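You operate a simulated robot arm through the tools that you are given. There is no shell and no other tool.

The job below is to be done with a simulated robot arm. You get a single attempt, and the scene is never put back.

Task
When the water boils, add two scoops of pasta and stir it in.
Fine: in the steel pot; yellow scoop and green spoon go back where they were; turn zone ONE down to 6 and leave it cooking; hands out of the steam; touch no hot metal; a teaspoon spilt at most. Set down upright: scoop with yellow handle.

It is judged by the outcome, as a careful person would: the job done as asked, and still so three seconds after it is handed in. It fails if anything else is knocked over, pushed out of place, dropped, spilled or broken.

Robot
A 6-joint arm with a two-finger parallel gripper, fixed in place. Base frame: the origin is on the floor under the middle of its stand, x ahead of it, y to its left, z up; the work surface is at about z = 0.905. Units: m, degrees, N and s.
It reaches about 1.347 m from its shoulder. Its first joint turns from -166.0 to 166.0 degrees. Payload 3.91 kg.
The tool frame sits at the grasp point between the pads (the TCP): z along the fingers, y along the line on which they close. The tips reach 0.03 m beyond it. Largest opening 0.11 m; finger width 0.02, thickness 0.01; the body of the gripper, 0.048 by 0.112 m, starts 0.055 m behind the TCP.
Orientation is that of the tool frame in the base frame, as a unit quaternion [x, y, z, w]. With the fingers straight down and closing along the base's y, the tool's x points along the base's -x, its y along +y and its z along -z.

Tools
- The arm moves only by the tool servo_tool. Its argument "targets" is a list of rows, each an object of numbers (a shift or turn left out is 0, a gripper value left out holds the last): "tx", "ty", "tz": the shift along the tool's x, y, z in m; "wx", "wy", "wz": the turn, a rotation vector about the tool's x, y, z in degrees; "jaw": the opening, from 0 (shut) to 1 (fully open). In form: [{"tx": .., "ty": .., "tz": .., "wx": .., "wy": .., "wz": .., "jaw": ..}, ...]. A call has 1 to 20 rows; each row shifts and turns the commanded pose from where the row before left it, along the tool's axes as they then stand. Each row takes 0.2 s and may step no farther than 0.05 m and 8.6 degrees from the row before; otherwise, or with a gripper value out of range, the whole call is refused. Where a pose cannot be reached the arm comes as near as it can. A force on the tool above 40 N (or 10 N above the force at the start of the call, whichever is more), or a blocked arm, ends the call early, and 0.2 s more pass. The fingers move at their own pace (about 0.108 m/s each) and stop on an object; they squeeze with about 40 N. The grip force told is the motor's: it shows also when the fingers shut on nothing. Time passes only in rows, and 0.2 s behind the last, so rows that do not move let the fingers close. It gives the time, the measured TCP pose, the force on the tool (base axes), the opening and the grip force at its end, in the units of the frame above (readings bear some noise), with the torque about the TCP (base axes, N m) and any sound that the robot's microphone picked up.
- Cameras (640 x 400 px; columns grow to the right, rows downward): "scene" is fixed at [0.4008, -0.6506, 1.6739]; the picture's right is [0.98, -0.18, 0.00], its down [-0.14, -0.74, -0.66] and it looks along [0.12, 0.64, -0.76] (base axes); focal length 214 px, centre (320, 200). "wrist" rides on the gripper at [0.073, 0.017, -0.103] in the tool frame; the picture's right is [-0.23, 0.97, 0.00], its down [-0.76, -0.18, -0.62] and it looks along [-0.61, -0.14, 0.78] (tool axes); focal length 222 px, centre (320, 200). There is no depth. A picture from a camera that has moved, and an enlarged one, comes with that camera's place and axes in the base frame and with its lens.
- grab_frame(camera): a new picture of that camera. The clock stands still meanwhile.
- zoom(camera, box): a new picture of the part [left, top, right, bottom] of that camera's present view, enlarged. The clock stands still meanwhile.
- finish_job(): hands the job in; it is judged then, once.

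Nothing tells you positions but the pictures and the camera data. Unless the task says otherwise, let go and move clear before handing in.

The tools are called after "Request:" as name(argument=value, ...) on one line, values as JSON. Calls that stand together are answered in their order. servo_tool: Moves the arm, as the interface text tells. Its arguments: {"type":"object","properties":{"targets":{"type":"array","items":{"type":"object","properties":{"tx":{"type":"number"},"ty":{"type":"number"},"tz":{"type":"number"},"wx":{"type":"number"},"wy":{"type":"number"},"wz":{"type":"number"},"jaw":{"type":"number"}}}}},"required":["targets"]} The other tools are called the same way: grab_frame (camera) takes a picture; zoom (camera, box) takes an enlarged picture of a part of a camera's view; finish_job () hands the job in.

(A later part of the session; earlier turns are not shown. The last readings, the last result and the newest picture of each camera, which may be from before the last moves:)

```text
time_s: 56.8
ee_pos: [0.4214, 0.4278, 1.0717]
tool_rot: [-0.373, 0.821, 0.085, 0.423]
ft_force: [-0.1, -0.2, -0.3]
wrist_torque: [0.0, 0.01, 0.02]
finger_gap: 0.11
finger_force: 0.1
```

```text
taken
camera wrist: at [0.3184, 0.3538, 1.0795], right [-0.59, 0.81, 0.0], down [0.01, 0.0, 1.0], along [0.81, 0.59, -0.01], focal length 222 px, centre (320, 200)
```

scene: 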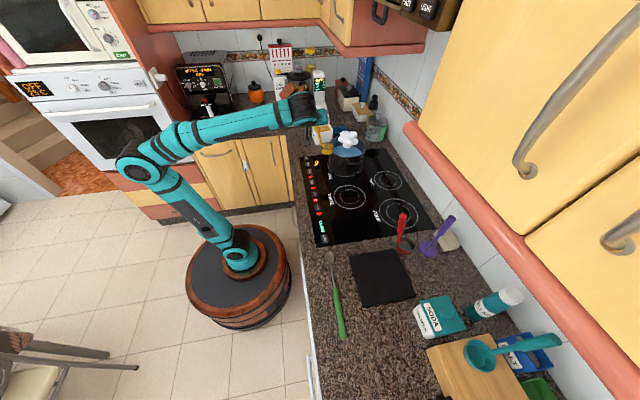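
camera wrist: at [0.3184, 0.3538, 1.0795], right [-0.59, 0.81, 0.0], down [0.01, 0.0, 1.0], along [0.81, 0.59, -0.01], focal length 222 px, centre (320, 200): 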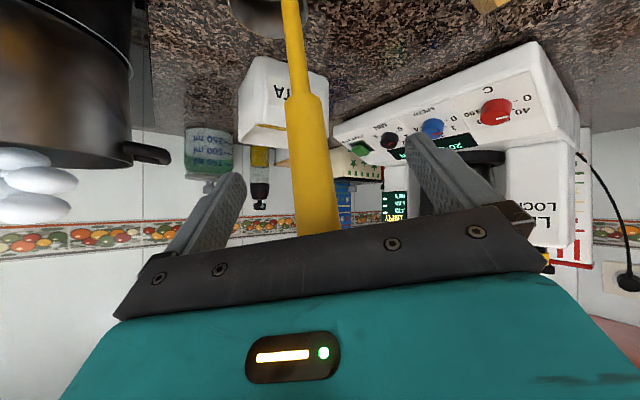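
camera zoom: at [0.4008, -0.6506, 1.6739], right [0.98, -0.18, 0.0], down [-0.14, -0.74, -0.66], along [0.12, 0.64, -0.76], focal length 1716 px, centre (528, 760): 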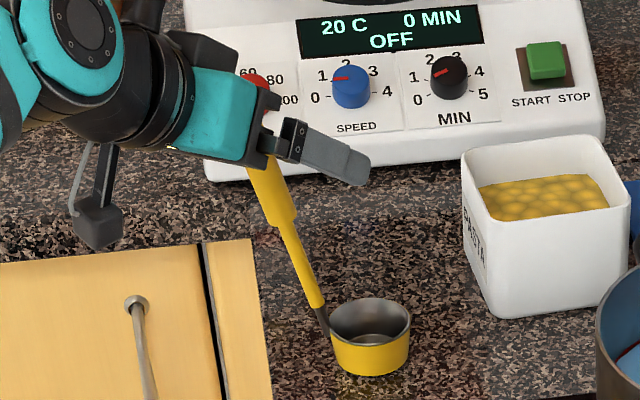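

The scoop stands upright exactly where it was. I'll back straight out along the fingers and then rise clear.

Request:
servo_tool(targets=[{"tz": -0.04}, {"tz": -0.045}, {"tz": -0.025}, {"tx": -0.035, "ty": -0.008, "tz": -0.029}, {"tx": -0.035, "ty": -0.008, "tz": -0.029}])

Request:
grab_frame(camera="scene")

Request:
zoom(camera="scene", box=[262, 105, 326, 155])

Request:
zoom(camera="scene", box=[325, 120, 373, 165])

```text
time_s: 58.0
ee_pos: [0.3497, 0.377, 1.2334]
tool_rot: [-0.374, 0.821, 0.086, 0.422]
ft_force: [0.3, 0.3, 0.5]
wrist_torque: [-0.08, -0.02, -0.04]
finger_gap: 0.1103
finger_force: 0.1
```

```text
taken
```

scene: 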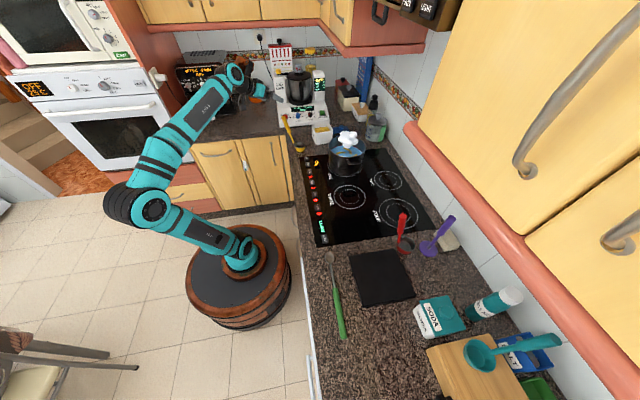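

```text
8.00 times, centred on (294, 130) of scene
camera zoom: at [0.4008, -0.6506, 1.6739], right [0.98, -0.18, 0.0], down [-0.14, -0.74, -0.66], along [0.12, 0.64, -0.76], focal length 1716 px, centre (528, 760)
```

zoom: 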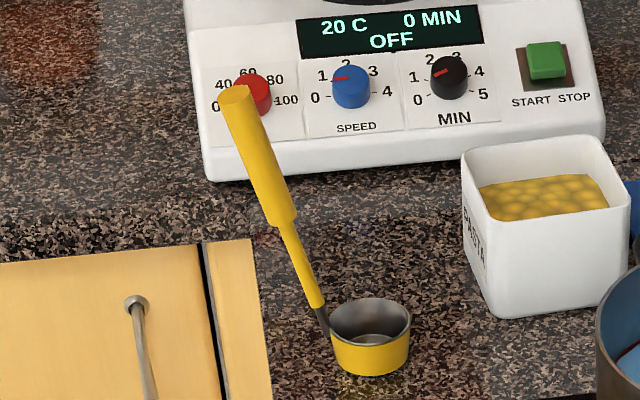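

```text
8.89 times, centred on (349, 142) of scene
camera zoom: at [0.4008, -0.6506, 1.6739], right [0.98, -0.18, 0.0], down [-0.14, -0.74, -0.66], along [0.12, 0.64, -0.76], focal length 1906 px, centre (62, 711)
```

zoom: 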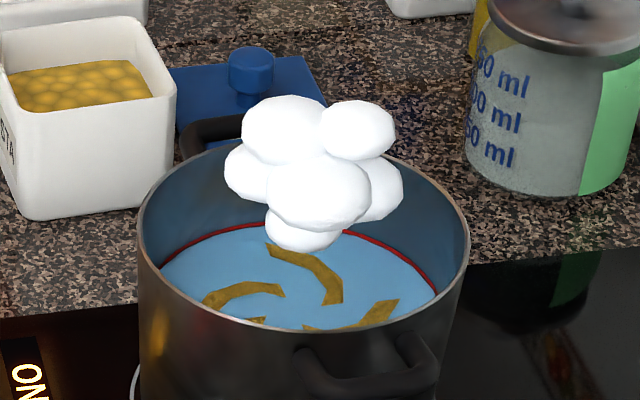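

The scoop is back in place and nothing was spilled. Next I'll turn zone ONE down so the pot doesn't boil over, using closed fingertips on the ONE tile at about (0.504, 0.20). First I'll reorient the hand and have a look at the panel.

Request:
servo_tool(targets=[{"wx": -3.18, "wz": 3.86, "jaw": 0.0}, {"wx": -3.18, "wz": 3.86}, {"wx": 5.72, "wz": 4.73}, {"wx": 5.72, "wz": 4.73}, {"wx": 5.72, "wz": 4.73}, {"wy": 7.75}, {"wy": 7.75}])

Request:
grab_frame(camera="wrist")

```text
time_s: 59.6
ee_pos: [0.3519, 0.3778, 1.2334]
tool_rot: [-0.181, 0.937, 0.055, 0.295]
ft_force: [-0.5, -1.4, 1.1]
wrist_torque: [0.02, -0.02, -0.01]
finger_gap: 0.0001
finger_force: 37.5
```

```text
taken
camera wrist: at [0.2362, 0.3496, 1.2772], right [-0.19, 0.97, 0.13], down [0.31, -0.06, 0.95], along [0.93, 0.22, -0.29], focal length 222 px, centre (320, 200)
```

wrist: 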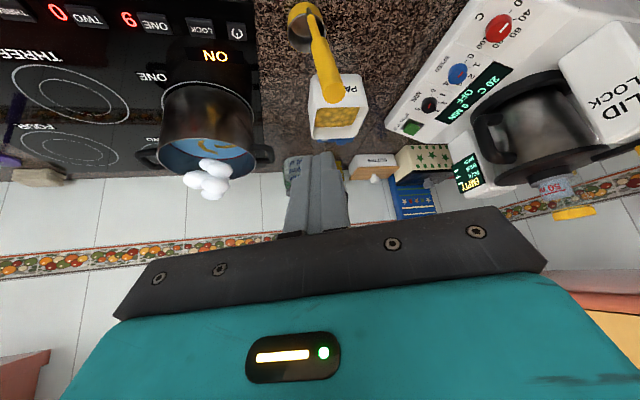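

Request:
servo_tool(targets=[{"tx": 0.0028, "ty": -0.0445, "tz": 0.0105}, {"tx": 0.0028, "ty": -0.0445, "tz": 0.0105}, {"tx": 0.0028, "ty": -0.0445, "tz": 0.0105}, {"tx": 0.0028, "ty": -0.0445, "tz": 0.0105}, {"tx": 0.0157, "ty": -0.0085, "tz": 0.0375}, {"tx": 0.0157, "ty": -0.0085, "tz": 0.0375}, {"tx": 0.0157, "ty": -0.0085, "tz": 0.0375}, {"tx": 0.0157, "ty": -0.0085, "tz": 0.0375}])

Request:
grab_frame(camera="wrist")

Request:
zoom(camera="scene", box=[290, 140, 370, 190])

```text
time_s: 61.4
ee_pos: [0.4762, 0.1978, 1.0341]
tool_rot: [-0.181, 0.936, 0.056, 0.296]
ft_force: [-0.5, 0.3, -0.3]
wrist_torque: [0.01, 0.02, 0.01]
finger_gap: 0.0002
finger_force: 37.9
```

```text
taken
camera wrist: at [0.3596, 0.1697, 1.0776], right [-0.19, 0.97, 0.13], down [0.31, -0.06, 0.95], along [0.93, 0.22, -0.29], focal length 222 px, centre (320, 200)
```

wrist: 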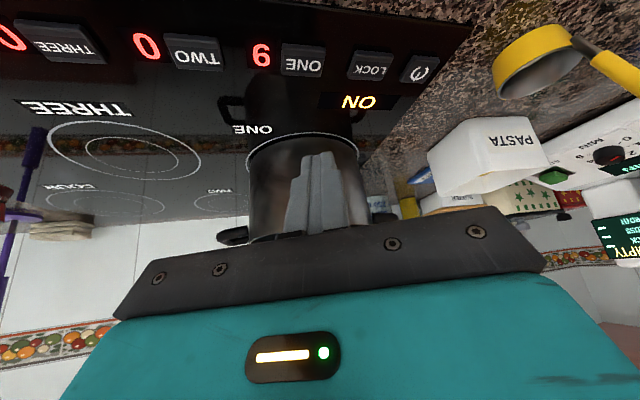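

```text
8.00 times, centred on (330, 165) of scene
camera zoom: at [0.4008, -0.6506, 1.6739], right [0.98, -0.18, 0.0], down [-0.14, -0.74, -0.66], along [0.12, 0.64, -0.76], focal length 1716 px, centre (240, 480)
```

zoom: 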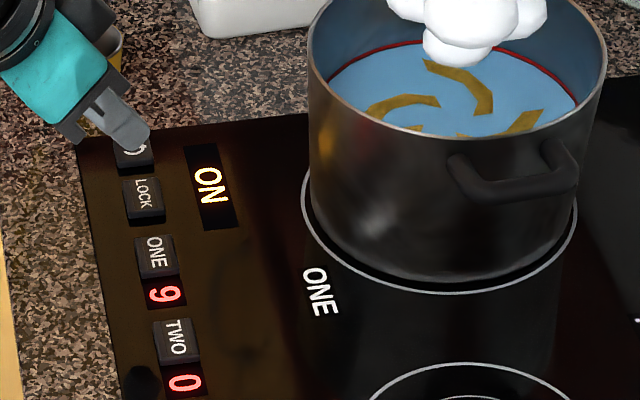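

Request:
servo_tool(targets=[{"tx": 0.0183, "ty": -0.0037, "tz": 0.0313}, {"tx": 0.0183, "ty": -0.0037, "tz": 0.0313}])

Request:
grab_frame(camera="wrist")

Request:
zoom(camera="scene", box=[296, 150, 344, 190])

```text
time_s: 62.0
ee_pos: [0.4847, 0.1949, 0.9605]
tool_rot: [-0.181, 0.937, 0.056, 0.295]
ft_force: [-0.2, -0.8, -0.1]
wrist_torque: [-0.05, 0.03, 0.01]
finger_gap: 0.0
finger_force: 37.8
```

```text
taken
camera wrist: at [0.3684, 0.1659, 1.0032], right [-0.19, 0.97, 0.13], down [0.31, -0.06, 0.95], along [0.93, 0.22, -0.29], focal length 222 px, centre (320, 200)
```

wrist: 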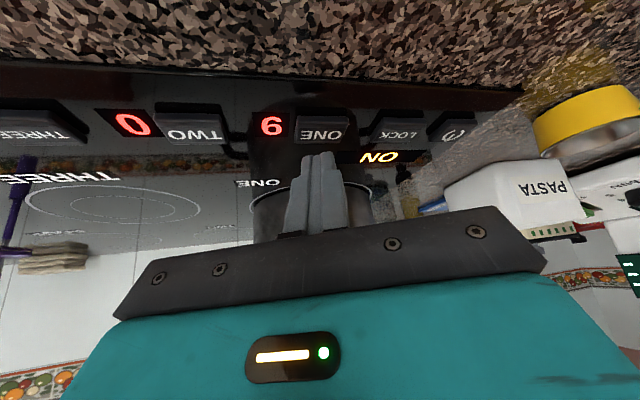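

```text
10.00 times, centred on (320, 170) of scene
camera zoom: at [0.4008, -0.6506, 1.6739], right [0.98, -0.18, 0.0], down [-0.14, -0.74, -0.66], along [0.12, 0.64, -0.76], focal length 2145 px, centre (320, 500)
```

zoom: 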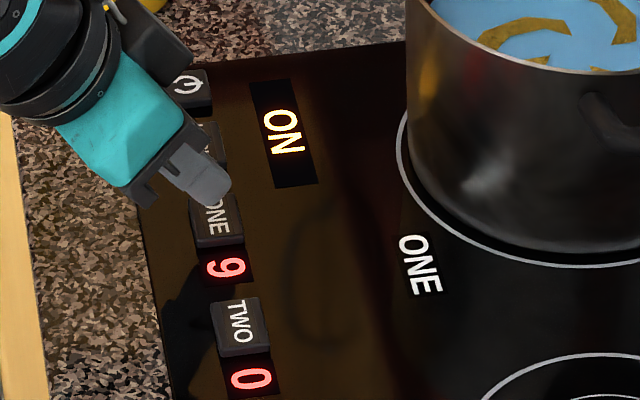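

The fingertips hover just above the ONE tile. I'll lower in small steps until it presses.

Request:
servo_tool(targets=[{"tx": 0.0046, "ty": 0.001, "tz": 0.0066}, {"tx": 0.0046, "ty": 0.001, "tz": 0.0066}])

Request:
zoom(camera="scene", box=[296, 150, 344, 190])

```text
time_s: 62.6
ee_pos: [0.4834, 0.1954, 0.9454]
tool_rot: [-0.182, 0.937, 0.056, 0.294]
ft_force: [0.3, -1.0, 0.0]
wrist_torque: [0.0, 0.01, 0.04]
finger_gap: 0.0
finger_force: 37.6
```

```text
10.00 times, centred on (320, 170) of scene
camera zoom: at [0.4008, -0.6506, 1.6739], right [0.98, -0.18, 0.0], down [-0.14, -0.74, -0.66], along [0.12, 0.64, -0.76], focal length 2145 px, centre (320, 500)
```

zoom: 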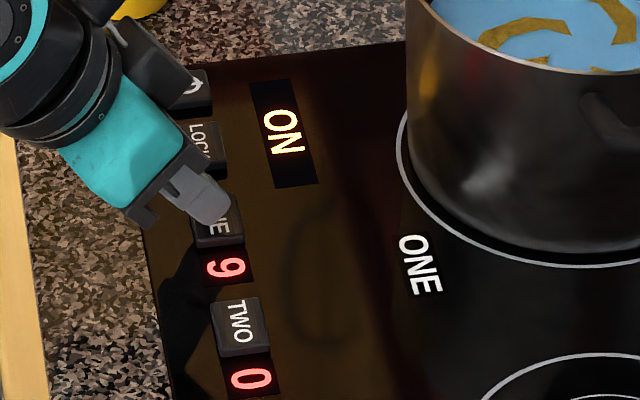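

Request:
servo_tool(targets=[{"tx": 0.0017, "tz": 0.0025}, {"tx": 0.0017, "tz": 0.0025}])

Request:
zoom(camera="scene", box=[296, 150, 344, 190])

```text
time_s: 63.2
ee_pos: [0.4833, 0.1959, 0.9384]
tool_rot: [-0.182, 0.936, 0.056, 0.295]
ft_force: [0.7, -0.5, 2.2]
wrist_torque: [0.01, -0.03, 0.0]
finger_gap: 0.0
finger_force: 38.0
heard: click
```

```text
10.00 times, centred on (320, 170) of scene
camera zoom: at [0.4008, -0.6506, 1.6739], right [0.98, -0.18, 0.0], down [-0.14, -0.74, -0.66], along [0.12, 0.64, -0.76], focal length 2145 px, centre (320, 500)
```

zoom: 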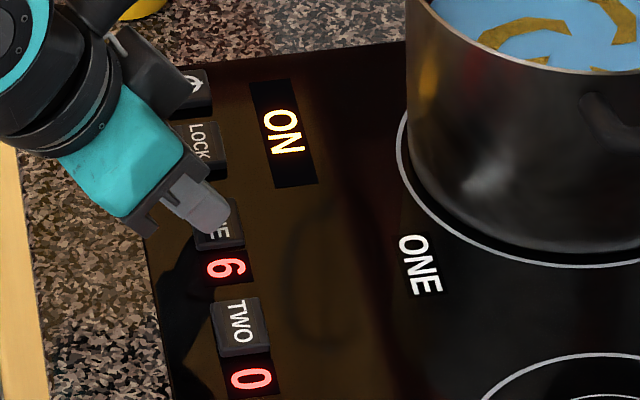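

I heard a click and the digit changed. I'll zoom in to read it properly before doing anything else.

Request:
zoom(camera="scene", box=[310, 168, 330, 192])

Request:
zoom(camera="wrist", box=[220, 80, 360, 170])

```text
16.00 times, centred on (320, 180) of scene
camera zoom: at [0.4008, -0.6506, 1.6739], right [0.98, -0.18, 0.0], down [-0.14, -0.74, -0.66], along [0.12, 0.64, -0.76], focal length 3432 px, centre (320, 520)
```

zoom: 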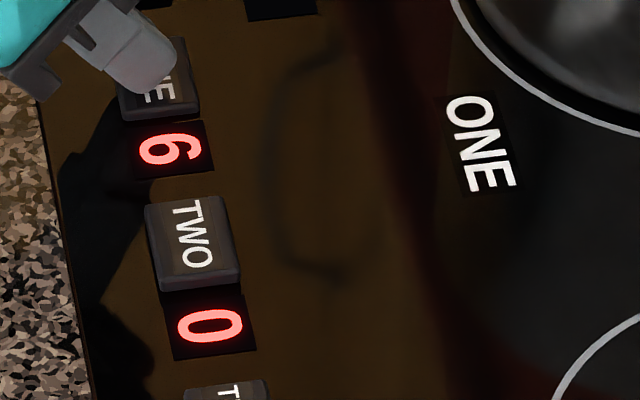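

```text
4.44 times, centred on (290, 125) of wrist
camera zoom: at [0.3676, 0.1676, 0.983], right [-0.19, 0.97, 0.13], down [0.31, -0.06, 0.95], along [0.93, 0.22, -0.29], focal length 987 px, centre (453, 533)
```

zoom: 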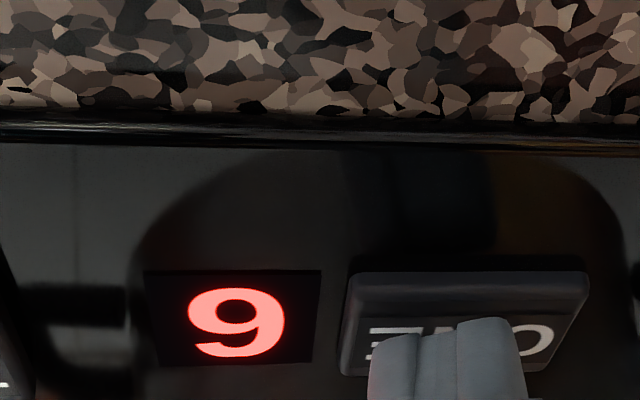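

Read the right way up, zone ONE now shows 6 after one press. I'll lift straight off the tile and check that it stays at 6.

Request:
servo_tool(targets=[{"tx": -0.0172, "ty": -0.0001, "tz": -0.0246}, {"tx": -0.0286, "ty": -0.0002, "tz": -0.041}, {"tx": -0.0286, "ty": -0.0002, "tz": -0.041}])

Request:
zoom(camera="scene", box=[300, 150, 340, 250])

Request:
zoom(camera="scene", box=[325, 120, 373, 165])

```text
time_s: 64.0
ee_pos: [0.4835, 0.1971, 1.0704]
tool_rot: [-0.182, 0.937, 0.057, 0.294]
ft_force: [0.6, -0.5, -0.1]
wrist_torque: [0.01, 0.03, 0.02]
finger_gap: 0.0
finger_force: 37.8
```

```text
4.00 times, centred on (320, 200) of scene
camera zoom: at [0.4008, -0.6506, 1.6739], right [0.98, -0.18, 0.0], down [-0.14, -0.74, -0.66], along [0.12, 0.64, -0.76], focal length 858 px, centre (320, 200)
```

zoom: 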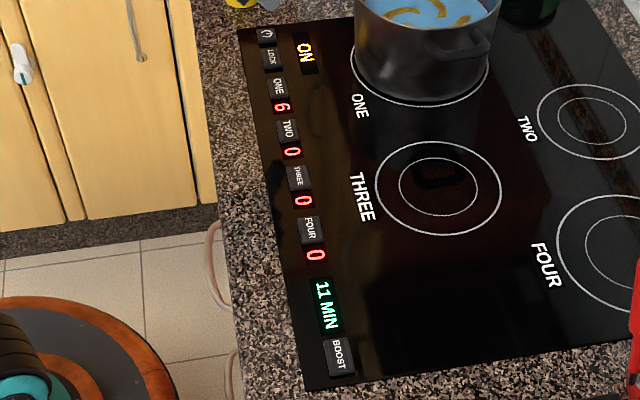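

```text
8.89 times, centred on (349, 142) of scene
camera zoom: at [0.4008, -0.6506, 1.6739], right [0.98, -0.18, 0.0], down [-0.14, -0.74, -0.66], along [0.12, 0.64, -0.76], focal length 1906 px, centre (62, 711)
```

zoom: 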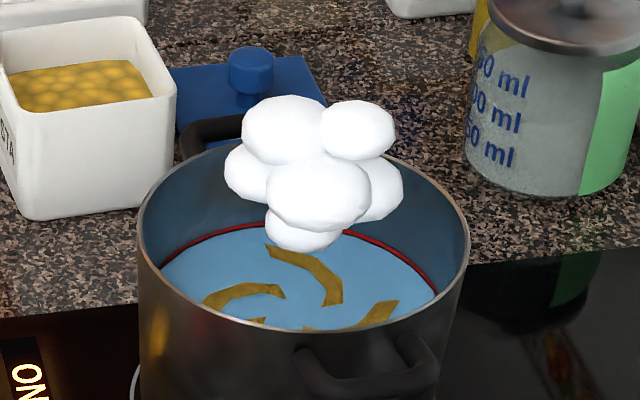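

Zone ONE reads 6 and everything else on the panel is unchanged. Next is the green spoon, lying along y from its head at about (0.504, −0.29) to its handle end at about (0.491, −0.56). I'll rise, point the fingers down and move over to it.

Request:
servo_tool(targets=[{"tx": -0.0258, "ty": -0.0002, "tz": -0.037}, {"tx": -0.0258, "ty": -0.0002, "tz": -0.037}, {"tx": -0.0258, "ty": -0.0002, "tz": -0.037}, {"wy": 8.6}, {"wy": 8.6}, {"wy": 8.6}, {"wy": 8.6}])

```text
time_s: 65.6
ee_pos: [0.4824, 0.1953, 1.2054]
tool_rot: [-0.191, 0.982, -0.001, 0.004]
ft_force: [-0.3, -1.0, 0.2]
wrist_torque: [0.03, -0.07, 0.04]
finger_gap: 0.0
finger_force: 37.2
```

Request:
servo_tool(targets=[{"tx": 0.0115, "ty": -0.0447}, {"tx": 0.0115, "ty": -0.0447}, {"tx": 0.0115, "ty": -0.0447}, {"tx": 0.0115, "ty": -0.0447}, {"tx": 0.0115, "ty": -0.0447}, {"tx": 0.0115, "ty": -0.0447}, {"tx": 0.0115, "ty": -0.0447}, {"tx": 0.021, "ty": -0.0413}, {"tx": 0.021, "ty": -0.0413}, {"tx": 0.021, "ty": -0.0413}, {"tx": 0.021, "ty": -0.0413}, {"tx": 0.021, "ty": -0.0413}, {"tx": 0.021, "ty": -0.0413}, {"tx": 0.021, "ty": -0.0413, "jaw": 0.8}])

Request:
grab_frame(camera="scene")

Request:
grab_frame(camera="wrist")

```text
time_s: 68.6
ee_pos: [0.4961, -0.4451, 1.2027]
tool_rot: [-0.191, 0.982, -0.001, 0.004]
ft_force: [-0.5, 0.1, 0.6]
wrist_torque: [-0.03, -0.05, 0.05]
finger_gap: 0.0812
finger_force: 0.1
```

```text
taken
```

scene: 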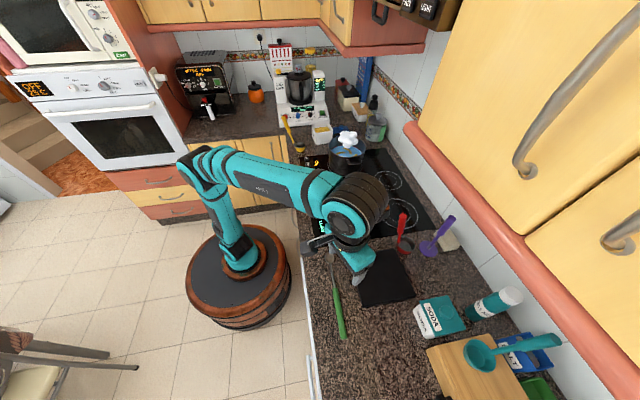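

```text
taken
camera wrist: at [0.4227, -0.457, 1.3061], right [-0.15, 0.99, 0.0], down [0.77, 0.12, 0.63], along [0.62, 0.1, -0.78], focal length 222 px, centre (320, 200)
```

wrist: 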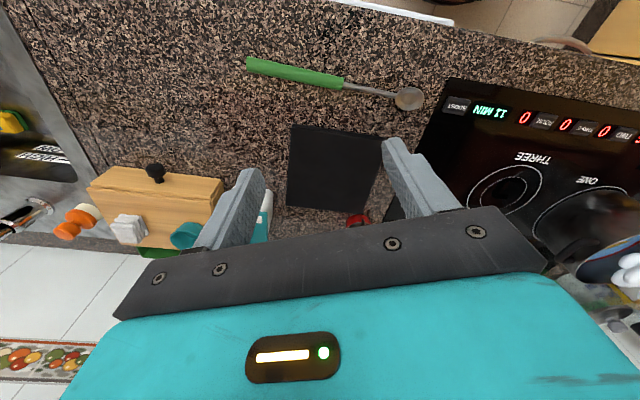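

The spoon's measured position agrees between both cameras: handle end (0.490, −0.557), head (0.50, −0.293). I'll yaw the gripper so its fingers close across the handle.

Request:
servo_tool(targets=[{"wz": 8.165}, {"wz": 8.165}, {"wz": 8.165}, {"wz": 8.165}, {"wz": 8.165}, {"wz": 8.165}, {"wz": 8.165}, {"wz": 8.165}, {"wz": 8.165}, {"wz": 8.165}, {"wz": 8.165}, {"wz": 8.165}, {"wz": 8.165}, {"wz": 8.165}])

Request:
grab_frame(camera="wrist")

```text
time_s: 71.6
ee_pos: [0.4968, -0.4468, 1.2035]
tool_rot: [0.722, 0.692, 0.004, 0.002]
ft_force: [0.0, -0.6, 0.9]
wrist_torque: [-0.01, -0.02, -0.01]
finger_gap: 0.088
finger_force: 0.0
```

```text
taken
camera wrist: at [0.517, -0.3757, 1.3076], right [0.96, -0.27, 0.01], down [-0.22, -0.75, 0.62], along [-0.16, -0.6, -0.78], focal length 222 px, centre (320, 200)
```

wrist: 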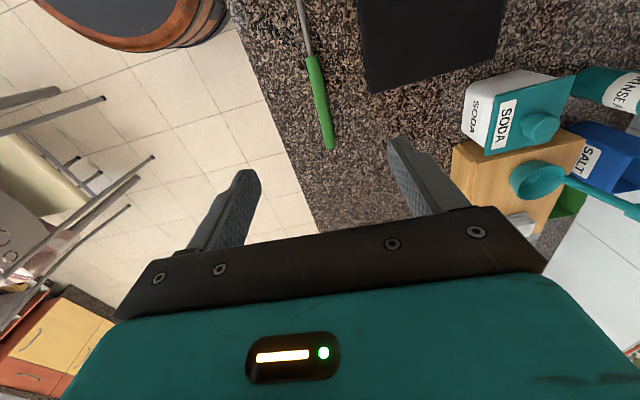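

Request:
servo_tool(targets=[{"wy": 8.4}, {"wy": 8.4}, {"wy": 8.4}, {"wy": 8.4}, {"wy": 8.4}])

Request:
grab_frame(camera="wrist")

Request:
grab_frame(camera="scene")

```text
time_s: 72.8
ee_pos: [0.5124, -0.3947, 1.0776]
tool_rot: [0.677, 0.647, 0.263, -0.233]
ft_force: [-0.1, 0.6, 0.8]
wrist_torque: [0.0, 0.0, -0.06]
finger_gap: 0.088
finger_force: 0.1
out of reach, approached as far as the arm can: row 2, 3, 4, 5
```

```text
taken
camera wrist: at [0.5268, -0.4104, 1.2036], right [0.97, -0.22, -0.13], down [-0.23, -0.97, -0.04], along [-0.11, 0.07, -0.99], focal length 222 px, centre (320, 200)
```

wrist: 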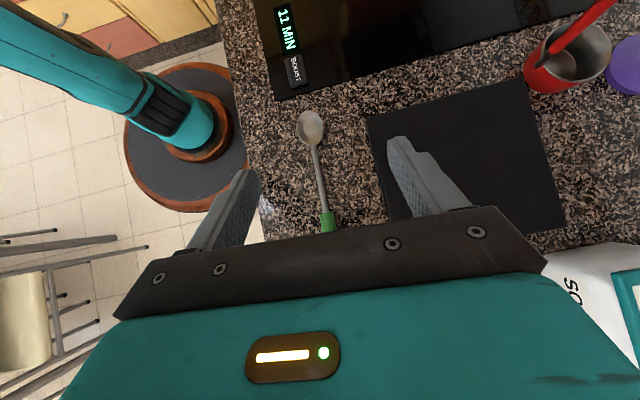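

```text
taken
```

scene: 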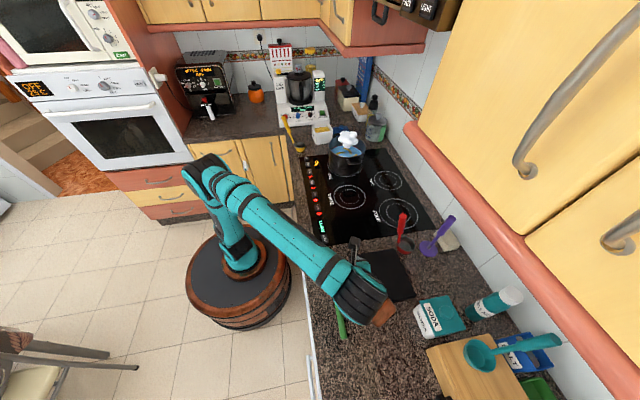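

The pitched pose is out of reach at this height; the arm settled lower. I'll check where the command stands before going on.

Request:
servo_tool(targets=[{}, {}])

```text
time_s: 73.4
ee_pos: [0.514, -0.3975, 1.0768]
tool_rot: [0.677, 0.647, 0.263, -0.234]
ft_force: [0.0, 0.5, 0.6]
wrist_torque: [0.0, -0.01, 0.02]
finger_gap: 0.0881
finger_force: 0.1
```

Request:
servo_tool(targets=[{"tx": -0.0197, "ty": -0.0008, "tz": 0.0226}])

```text
time_s: 73.8
ee_pos: [0.5132, -0.3955, 1.0482]
tool_rot: [0.672, 0.647, 0.262, -0.246]
ft_force: [0.2, -0.1, -0.5]
wrist_torque: [0.01, -0.01, -0.02]
finger_gap: 0.0879
finger_force: 0.1
```

Request:
servo_tool(targets=[{"tx": -0.0297, "ty": -0.0034, "tz": -0.027}])

```text
time_s: 74.2
ee_pos: [0.5076, -0.4349, 1.0463]
tool_rot: [0.674, 0.647, 0.263, -0.242]
ft_force: [0.2, 0.0, 0.2]
wrist_torque: [-0.06, -0.02, 0.0]
finger_gap: 0.088
finger_force: 0.0
```

Request:
servo_tool(targets=[{"tx": -0.0283, "ty": -0.0042, "tz": -0.0256}, {"tx": -0.0283, "ty": -0.0042, "tz": -0.0256}, {"tx": -0.0283, "ty": -0.0042, "tz": -0.0256}])

Request:
grab_frame(camera="wrist")

Request:
grab_frame(camera="scene")

```text
time_s: 75.0
ee_pos: [0.4933, -0.5244, 1.001]
tool_rot: [0.674, 0.648, 0.262, -0.24]
ft_force: [-0.8, 0.6, 0.1]
wrist_torque: [-0.04, 0.03, 0.0]
finger_gap: 0.0876
finger_force: 0.2
out of reach, approached as far as the arm can: row 1, 2, 3
```

```text
taken
camera wrist: at [0.5087, -0.5388, 1.1276], right [0.97, -0.21, -0.14], down [-0.22, -0.97, -0.04], along [-0.12, 0.07, -0.99], focal length 222 px, centre (320, 200)
```

wrist: 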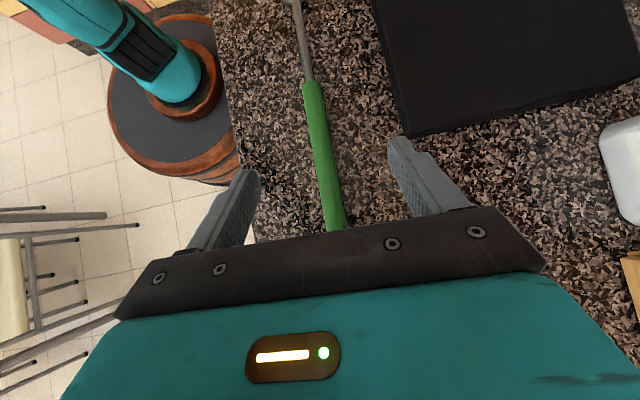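

```text
taken
```

scene: 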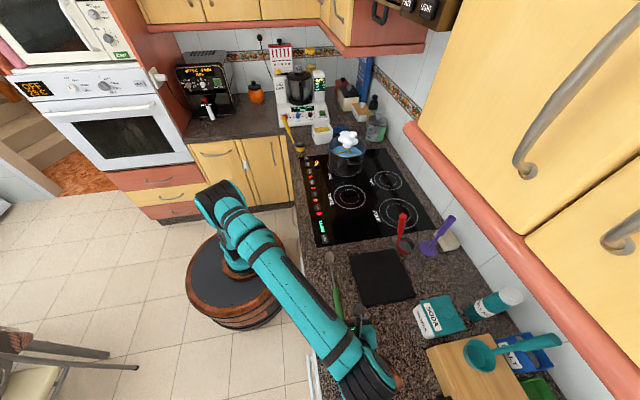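

The arm is near a limit when leaned this far, so I'll stand the gripper up to about 65° and look again above the handle end.

Request:
servo_tool(targets=[{"wy": -8.5}, {"wy": -8.5}])

Request:
grab_frame(camera="wrist")

Request:
zoom(camera="scene", box=[310, 240, 400, 350])

```text
time_s: 75.6
ee_pos: [0.4937, -0.5248, 1.0002]
tool_rot: [0.703, 0.677, 0.159, -0.148]
ft_force: [-0.5, 0.1, -0.8]
wrist_torque: [0.06, 0.01, 0.03]
finger_gap: 0.088
finger_force: 0.2
```

```text
taken
camera wrist: at [0.5115, -0.504, 1.1256], right [0.97, -0.25, -0.09], down [-0.22, -0.95, 0.24], along [-0.14, -0.21, -0.97], focal length 222 px, centre (320, 200)
```

wrist: 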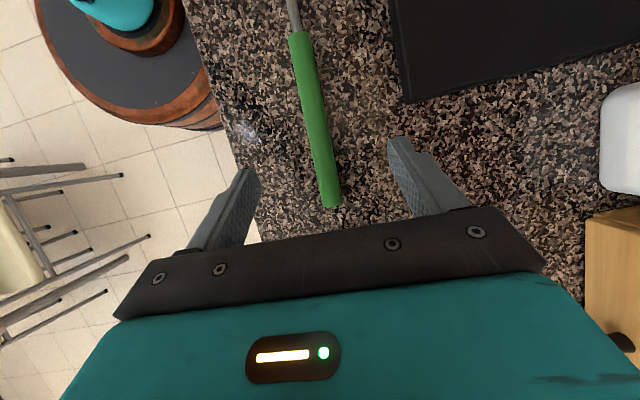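

```text
3.64 times, centred on (355, 295) of scene
camera zoom: at [0.4008, -0.6506, 1.6739], right [0.98, -0.18, 0.0], down [-0.14, -0.74, -0.66], along [0.12, 0.64, -0.76], focal length 780 px, centre (193, -146)
```

zoom: 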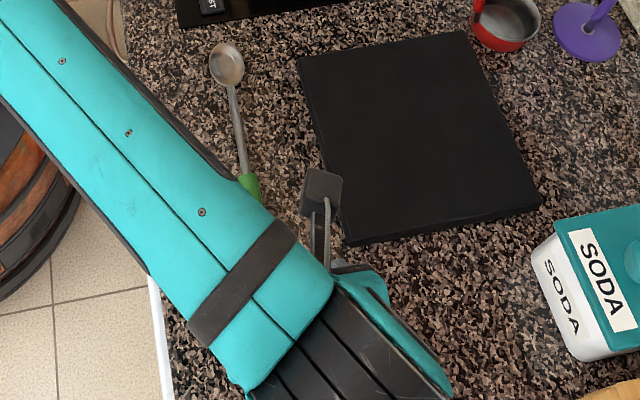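

Request:
servo_tool(targets=[{"tx": -0.0187, "ty": -0.0009, "tz": 0.0161}, {"tx": -0.0187, "ty": -0.0009, "tz": 0.0161}])

Request:
grab_frame(camera="wrist")

```text
time_s: 76.2
ee_pos: [0.4928, -0.5445, 0.9549]
tool_rot: [0.703, 0.678, 0.159, -0.147]
ft_force: [-0.2, -0.5, 0.4]
wrist_torque: [-0.02, -0.02, 0.02]
finger_gap: 0.088
finger_force: 0.0
```

```text
taken
camera wrist: at [0.509, -0.5241, 1.0799], right [0.97, -0.25, -0.09], down [-0.22, -0.95, 0.24], along [-0.14, -0.21, -0.97], focal length 222 px, centre (320, 200)
```

wrist: 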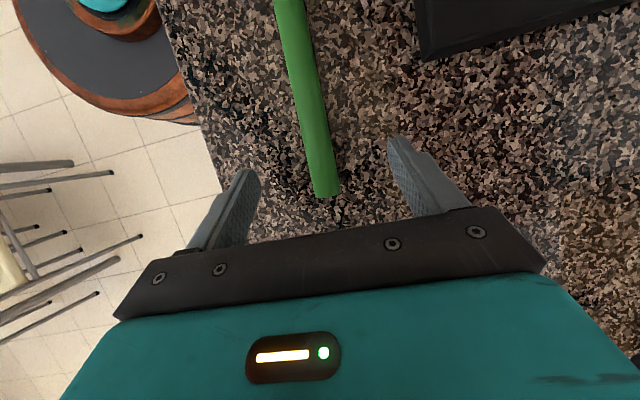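

Request:
servo_tool(targets=[{"tx": -0.006, "ty": -0.0005, "tz": 0.0058}, {"tx": -0.006, "ty": -0.0005, "tz": 0.0058}])

Request:
zoom(camera="wrist", box=[220, 90, 430, 230])

```text
time_s: 76.8
ee_pos: [0.4909, -0.5511, 0.9387]
tool_rot: [0.704, 0.676, 0.16, -0.147]
ft_force: [-0.6, 1.1, -0.3]
wrist_torque: [-0.03, 0.01, -0.02]
finger_gap: 0.0878
finger_force: 0.1
```

```text
2.86 times, centred on (325, 160) of wrist
camera zoom: at [0.5089, -0.5291, 1.0645], right [0.97, -0.24, -0.09], down [-0.22, -0.95, 0.24], along [-0.14, -0.21, -0.97], focal length 635 px, centre (306, 314)
```

zoom: 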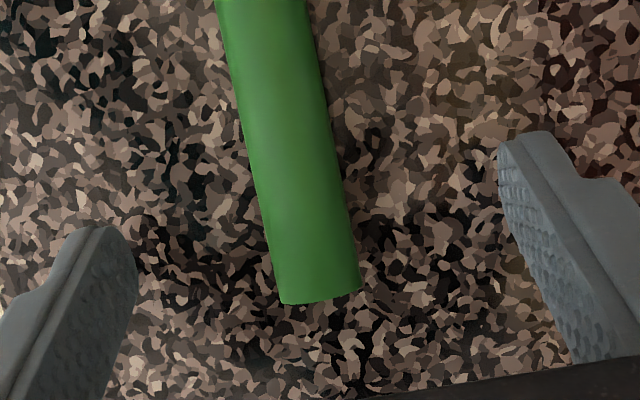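

The handle end is centred between the fingertips. I'll close on it.

Request:
servo_tool(targets=[{"jaw": 0.25}, {"jaw": 0.0}, {"jaw": 0.0}, {"jaw": 0.0}])

Request:
grab_frame(camera="wrist")

```text
time_s: 77.8
ee_pos: [0.4919, -0.5502, 0.9386]
tool_rot: [0.703, 0.677, 0.16, -0.147]
ft_force: [0.4, -0.2, 0.9]
wrist_torque: [-0.05, 0.02, 0.04]
finger_gap: 0.0213
finger_force: 40.2
```

```text
taken
camera wrist: at [0.509, -0.5291, 1.0645], right [0.97, -0.25, -0.09], down [-0.22, -0.95, 0.24], along [-0.14, -0.21, -0.97], focal length 222 px, centre (320, 200)
```

wrist: 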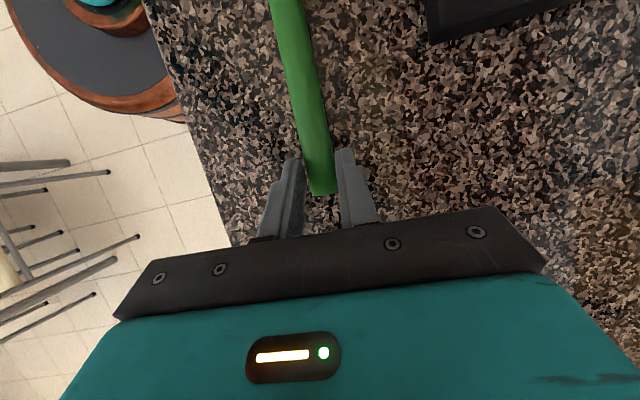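

Request:
servo_tool(targets=[{"tx": 0.0085, "ty": 0.0001, "tz": -0.0181}, {"tx": 0.017, "ty": 0.0003, "tz": -0.0362}, {"tx": 0.017, "ty": 0.0003, "tz": -0.0362}])

Request:
grab_frame(camera="wrist")

Request:
grab_frame(camera="scene")

```text
time_s: 78.6
ee_pos: [0.4896, -0.55, 1.0389]
tool_rot: [0.704, 0.676, 0.16, -0.148]
ft_force: [0.4, -1.1, -0.6]
wrist_torque: [-0.03, 0.05, -0.01]
finger_gap: 0.0217
finger_force: 40.3
```

```text
taken
camera wrist: at [0.5067, -0.5279, 1.1636], right [0.97, -0.25, -0.09], down [-0.22, -0.95, 0.24], along [-0.14, -0.21, -0.97], focal length 222 px, centre (320, 200)
```

wrist: 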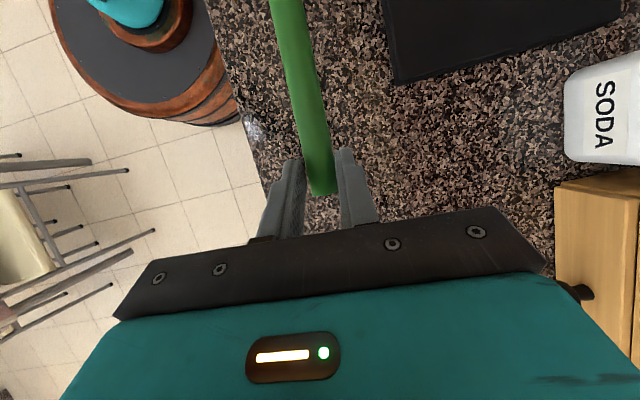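

```text
taken
```

scene: 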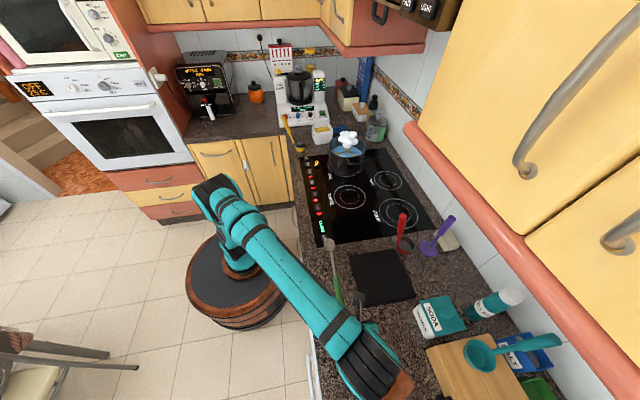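

The spoon is firmly held and straight. I'll carry it up and towards the hob, staying clear of the red ladle and the pot.

Request:
servo_tool(targets=[{"tx": 0.0469, "tz": 0.0013}, {"tx": 0.0469, "tz": 0.0013}, {"tx": 0.0469, "tz": 0.0013}, {"tx": 0.0469, "tz": 0.0013}, {"tx": 0.0469, "tz": 0.0013}, {"tx": 0.0469, "tz": 0.0013}, {"tx": 0.0469, "tz": 0.0013}])

Request:
grab_frame(camera="scene")

```text
time_s: 80.2
ee_pos: [0.5016, -0.2482, 1.1699]
tool_rot: [0.703, 0.677, 0.16, -0.148]
ft_force: [-0.2, 0.4, -0.9]
wrist_torque: [0.02, 0.05, -0.01]
finger_gap: 0.0214
finger_force: 40.3
```

```text
taken
```

scene: 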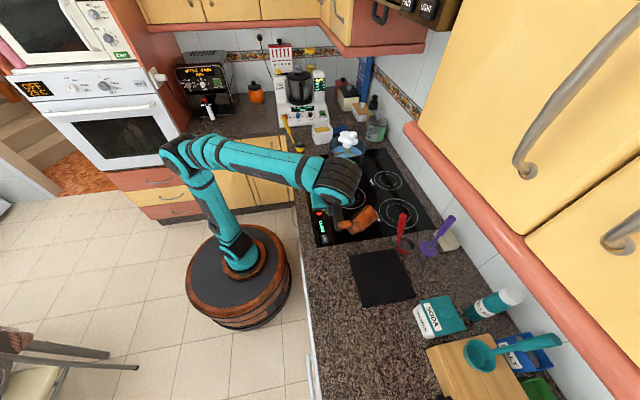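

Request:
servo_tool(targets=[{"wx": -7.54, "wz": -3.53}, {"wx": -7.54, "wz": -3.53}, {"wx": -7.54, "wz": -3.53}, {"wx": -7.54, "wz": -3.53}, {"wx": -7.54, "wz": -3.53}])

Request:
grab_frame(camera="scene")

Request:
grab_frame(camera="wrist")

```text
time_s: 81.4
ee_pos: [0.5022, -0.2494, 1.1701]
tool_rot: [0.603, 0.687, 0.39, 0.114]
ft_force: [0.0, 0.6, -0.7]
wrist_torque: [-0.09, 0.06, 0.0]
finger_gap: 0.0217
finger_force: 39.9
```

```text
taken
```

scene: 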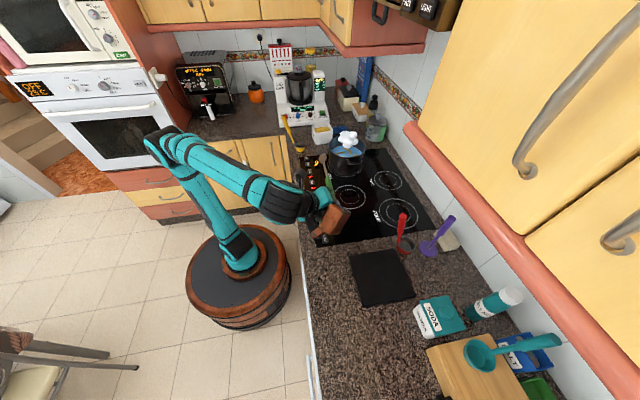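

```text
taken
camera wrist: at [0.4327, -0.2246, 1.2743], right [0.78, -0.24, 0.58], down [-0.33, -0.94, 0.06], along [0.54, -0.24, -0.81], focal length 222 px, centre (320, 200)
```

wrist: 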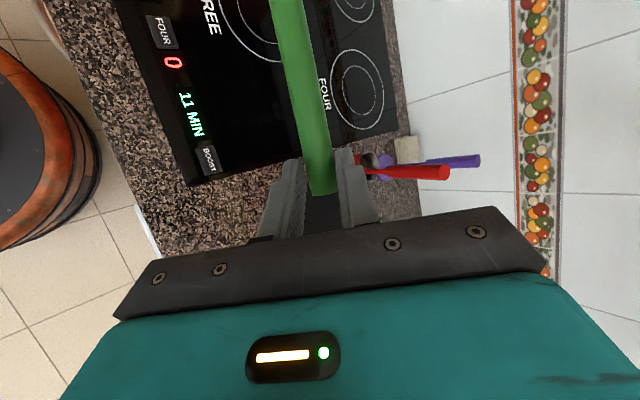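

Request:
servo_tool(targets=[{"wx": -7.54, "wz": -3.53}, {"wx": -7.54, "wz": -3.53}, {"wx": -7.54, "wz": -3.53}])

```text
time_s: 82.2
ee_pos: [0.5024, -0.2486, 1.1708]
tool_rot: [0.504, 0.649, 0.505, 0.264]
ft_force: [0.6, 0.5, -0.6]
wrist_torque: [-0.04, 0.0, 0.02]
finger_gap: 0.0215
finger_force: 40.4
```

The gripper is now leaned towards the robot, away from where the steam will be. I'll carry the spoon over towards the pot's near side, high up.

Request:
servo_tool(targets=[{"tx": 0.0191, "ty": 0.029, "tz": 0.0283}, {"tx": 0.0191, "ty": 0.029, "tz": 0.0283}, {"tx": 0.0191, "ty": 0.029, "tz": 0.0283}, {"tx": 0.0191, "ty": 0.029, "tz": 0.0283}, {"tx": 0.0191, "ty": 0.029, "tz": 0.0283}, {"tx": 0.0191, "ty": 0.029, "tz": 0.0283}])

Request:
grab_frame(camera="scene")

Request:
grab_frame(camera="wrist")

```text
time_s: 83.6
ee_pos: [0.6729, -0.0822, 1.288]
tool_rot: [0.504, 0.649, 0.505, 0.264]
ft_force: [-0.2, 0.7, -0.5]
wrist_torque: [-0.09, -0.02, -0.02]
finger_gap: 0.0215
finger_force: 39.9
```

```text
taken
```

scene: 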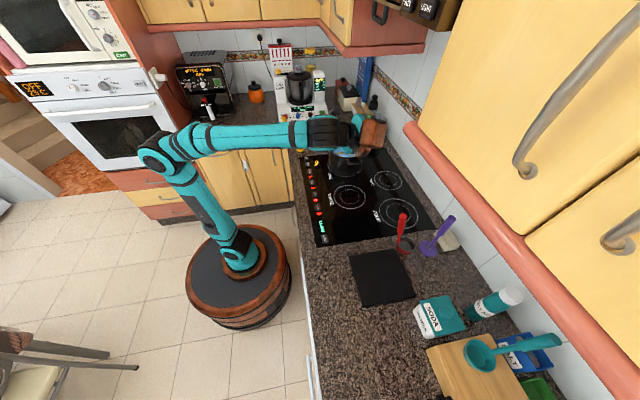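

```text
taken
camera wrist: at [0.5673, -0.0551, 1.3536], right [0.46, -0.23, 0.86], down [-0.33, -0.94, -0.07], along [0.82, -0.25, -0.51], focal length 222 px, centre (320, 200)
```

wrist: 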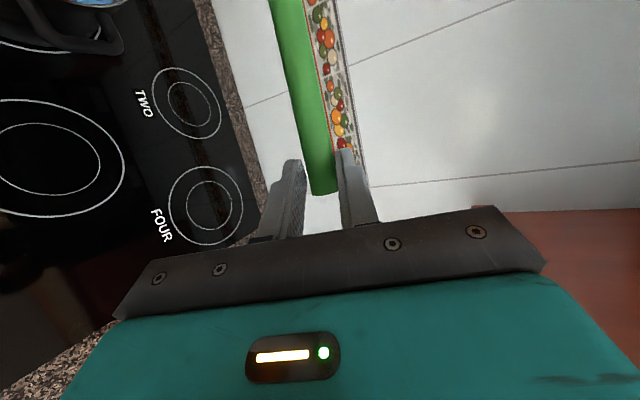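

I'll tip the spoon's head down about 46° here, still outside the pot and well above its handle.

Request:
servo_tool(targets=[{"wx": 2.7, "wy": -2.97, "wz": -6.53}, {"wx": 2.7, "wy": -2.97, "wz": -6.53}, {"wx": 2.7, "wy": -2.97, "wz": -6.53}, {"wx": 2.7, "wy": -2.97, "wz": -6.53}, {"wx": 2.7, "wy": -2.97, "wz": -6.53}, {"wx": 2.7, "wy": -2.97, "wz": -6.53}])

Request:
zoom(camera="scene", box=[300, 90, 420, 180])

Request:
grab_frame(camera="wrist")

```text
time_s: 85.0
ee_pos: [0.6731, -0.0801, 1.2899]
tool_rot: [0.36, 0.796, 0.21, 0.44]
ft_force: [0.0, 0.9, -0.8]
wrist_torque: [-0.02, 0.03, -0.01]
finger_gap: 0.0215
finger_force: 39.7
```

```text
4.44 times, centred on (360, 135) of scene
camera zoom: at [0.4008, -0.6506, 1.6739], right [0.98, -0.18, 0.0], down [-0.14, -0.74, -0.66], along [0.12, 0.64, -0.76], focal length 953 px, centre (142, 489)
```

zoom: 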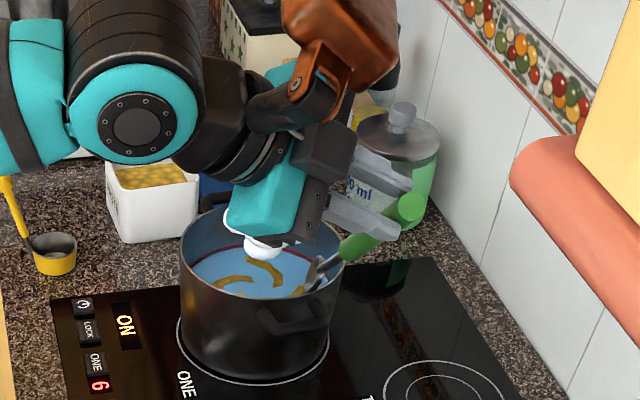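

```text
taken
camera wrist: at [0.5666, -0.016, 1.3155], right [0.46, 0.46, 0.76], down [-0.33, -0.7, 0.63], along [0.83, -0.54, -0.17], focal length 222 px, centre (320, 200)
```

wrist: 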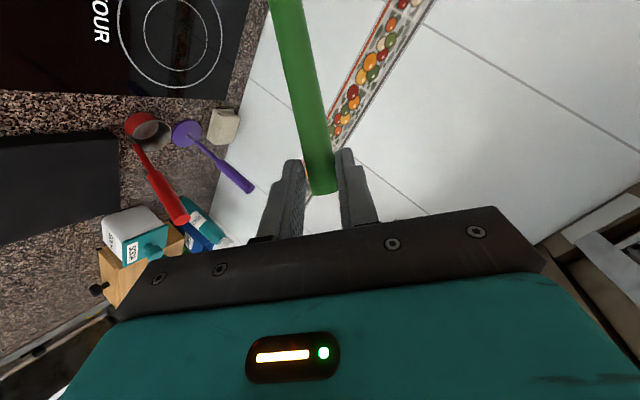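

The view is clear: spoon head at about y 0.09, above and outside the pot. I'll slide it over the water.

Request:
servo_tool(targets=[{"tx": 0.0338, "ty": 0.0272, "tz": -0.0015}, {"tx": 0.0338, "ty": 0.0272, "tz": -0.0015}, {"tx": 0.0338, "ty": 0.0272, "tz": -0.0015}])

Request:
zoom(camera="scene", box=[310, 90, 406, 165])

```text
time_s: 85.8
ee_pos: [0.6659, 0.051, 1.291]
tool_rot: [0.359, 0.795, 0.211, 0.441]
ft_force: [0.0, 0.0, -0.3]
wrist_torque: [-0.04, 0.0, 0.04]
finger_gap: 0.0216
finger_force: 39.6
```

```text
5.33 times, centred on (358, 128) of scene
camera zoom: at [0.4008, -0.6506, 1.6739], right [0.98, -0.18, 0.0], down [-0.14, -0.74, -0.66], along [0.12, 0.64, -0.76], focal length 1144 px, centre (117, 587)
```

zoom: 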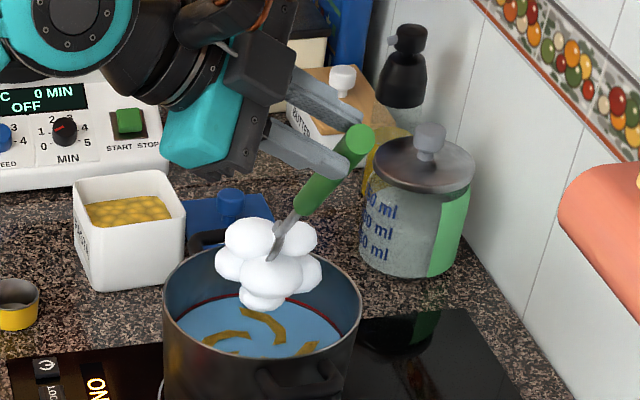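

Request:
servo_tool(targets=[{"tx": 0.024, "ty": -0.0184, "tz": 0.0199}, {"tx": 0.024, "ty": -0.0184, "tz": 0.0199}, {"tx": 0.024, "ty": -0.0184, "tz": 0.0199}])

Request:
zoom(camera="scene", box=[320, 110, 384, 165])

```text
time_s: 86.6
ee_pos: [0.6669, 0.0689, 1.1834]
tool_rot: [0.36, 0.795, 0.212, 0.44]
ft_force: [-0.2, 0.0, -1.5]
wrist_torque: [-0.05, 0.03, -0.02]
finger_gap: 0.0215
finger_force: 39.9
```

```text
7.27 times, centred on (352, 138) of scene
camera zoom: at [0.4008, -0.6506, 1.6739], right [0.98, -0.18, 0.0], down [-0.14, -0.74, -0.66], along [0.12, 0.64, -0.76], focal length 1560 px, centre (87, 654)
```

zoom: 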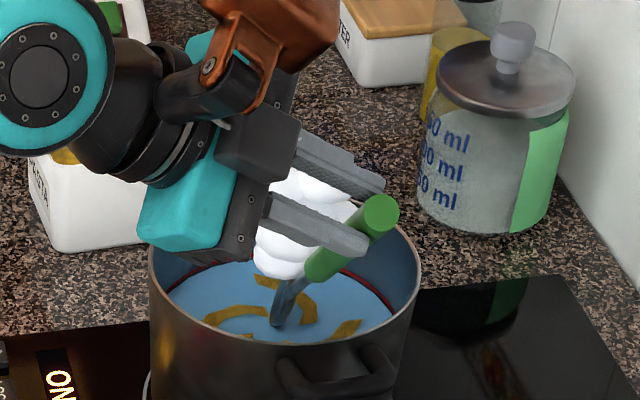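

Request:
servo_tool(targets=[{"tx": 0.012, "ty": -0.0092, "tz": 0.01}, {"tx": 0.012, "ty": -0.0092, "tz": 0.01}])

Request:
zoom(camera="scene", box=[320, 110, 384, 165])

```text
time_s: 87.2
ee_pos: [0.6703, 0.0774, 1.1477]
tool_rot: [0.36, 0.796, 0.211, 0.439]
ft_force: [0.1, -0.1, -0.5]
wrist_torque: [-0.05, 0.01, -0.02]
finger_gap: 0.0214
finger_force: 39.9
```

```text
7.27 times, centred on (352, 138) of scene
camera zoom: at [0.4008, -0.6506, 1.6739], right [0.98, -0.18, 0.0], down [-0.14, -0.74, -0.66], along [0.12, 0.64, -0.76], focal length 1560 px, centre (87, 654)
```

zoom: 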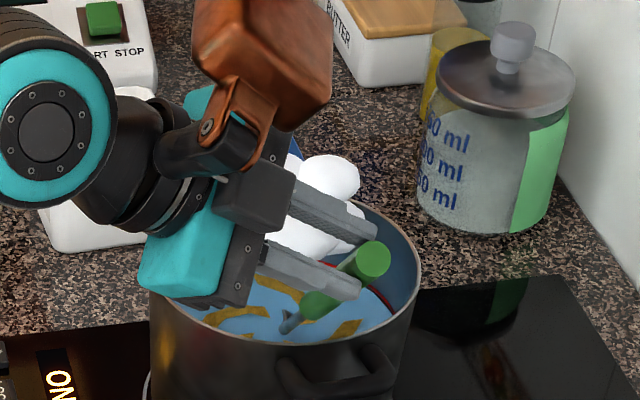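

The spoon head is in the water, the shaft clears the rim and the hand stays about 15 cm from the pot axis. I'll make a first stirring loop and watch the forces.

Request:
servo_tool(targets=[{"tx": -0.0094, "ty": 0.0162, "tz": 0.0299}, {"tx": 0.0101, "ty": 0.0015, "tz": -0.0086}, {"tx": 0.0114, "ty": -0.0073, "tz": -0.021}, {"tx": 0.0061, "ty": -0.0119, "tz": -0.0211}, {"tx": -0.0028, "ty": -0.0095, "tz": -0.0089}, {"tx": -0.0101, "ty": -0.0015, "tz": 0.0086}, {"tx": -0.0114, "ty": 0.0073, "tz": 0.021}, {"tx": -0.0061, "ty": 0.0119, "tz": 0.0211}, {"tx": 0.0028, "ty": 0.0095, "tz": 0.0089}])

Request:
zoom(camera="scene", box=[320, 110, 384, 165])

```text
time_s: 89.2
ee_pos: [0.7068, 0.0812, 1.1473]
tool_rot: [0.361, 0.795, 0.21, 0.44]
ft_force: [-0.1, 0.7, -0.6]
wrist_torque: [-0.05, -0.01, -0.01]
finger_gap: 0.0217
finger_force: 39.9
```

```text
7.27 times, centred on (352, 138) of scene
camera zoom: at [0.4008, -0.6506, 1.6739], right [0.98, -0.18, 0.0], down [-0.14, -0.74, -0.66], along [0.12, 0.64, -0.76], focal length 1560 px, centre (87, 654)
```

zoom: 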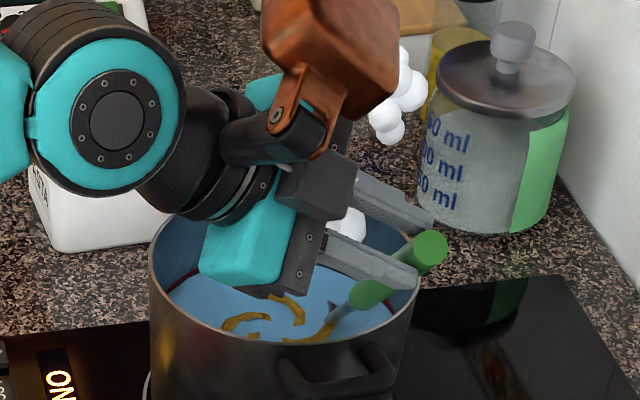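

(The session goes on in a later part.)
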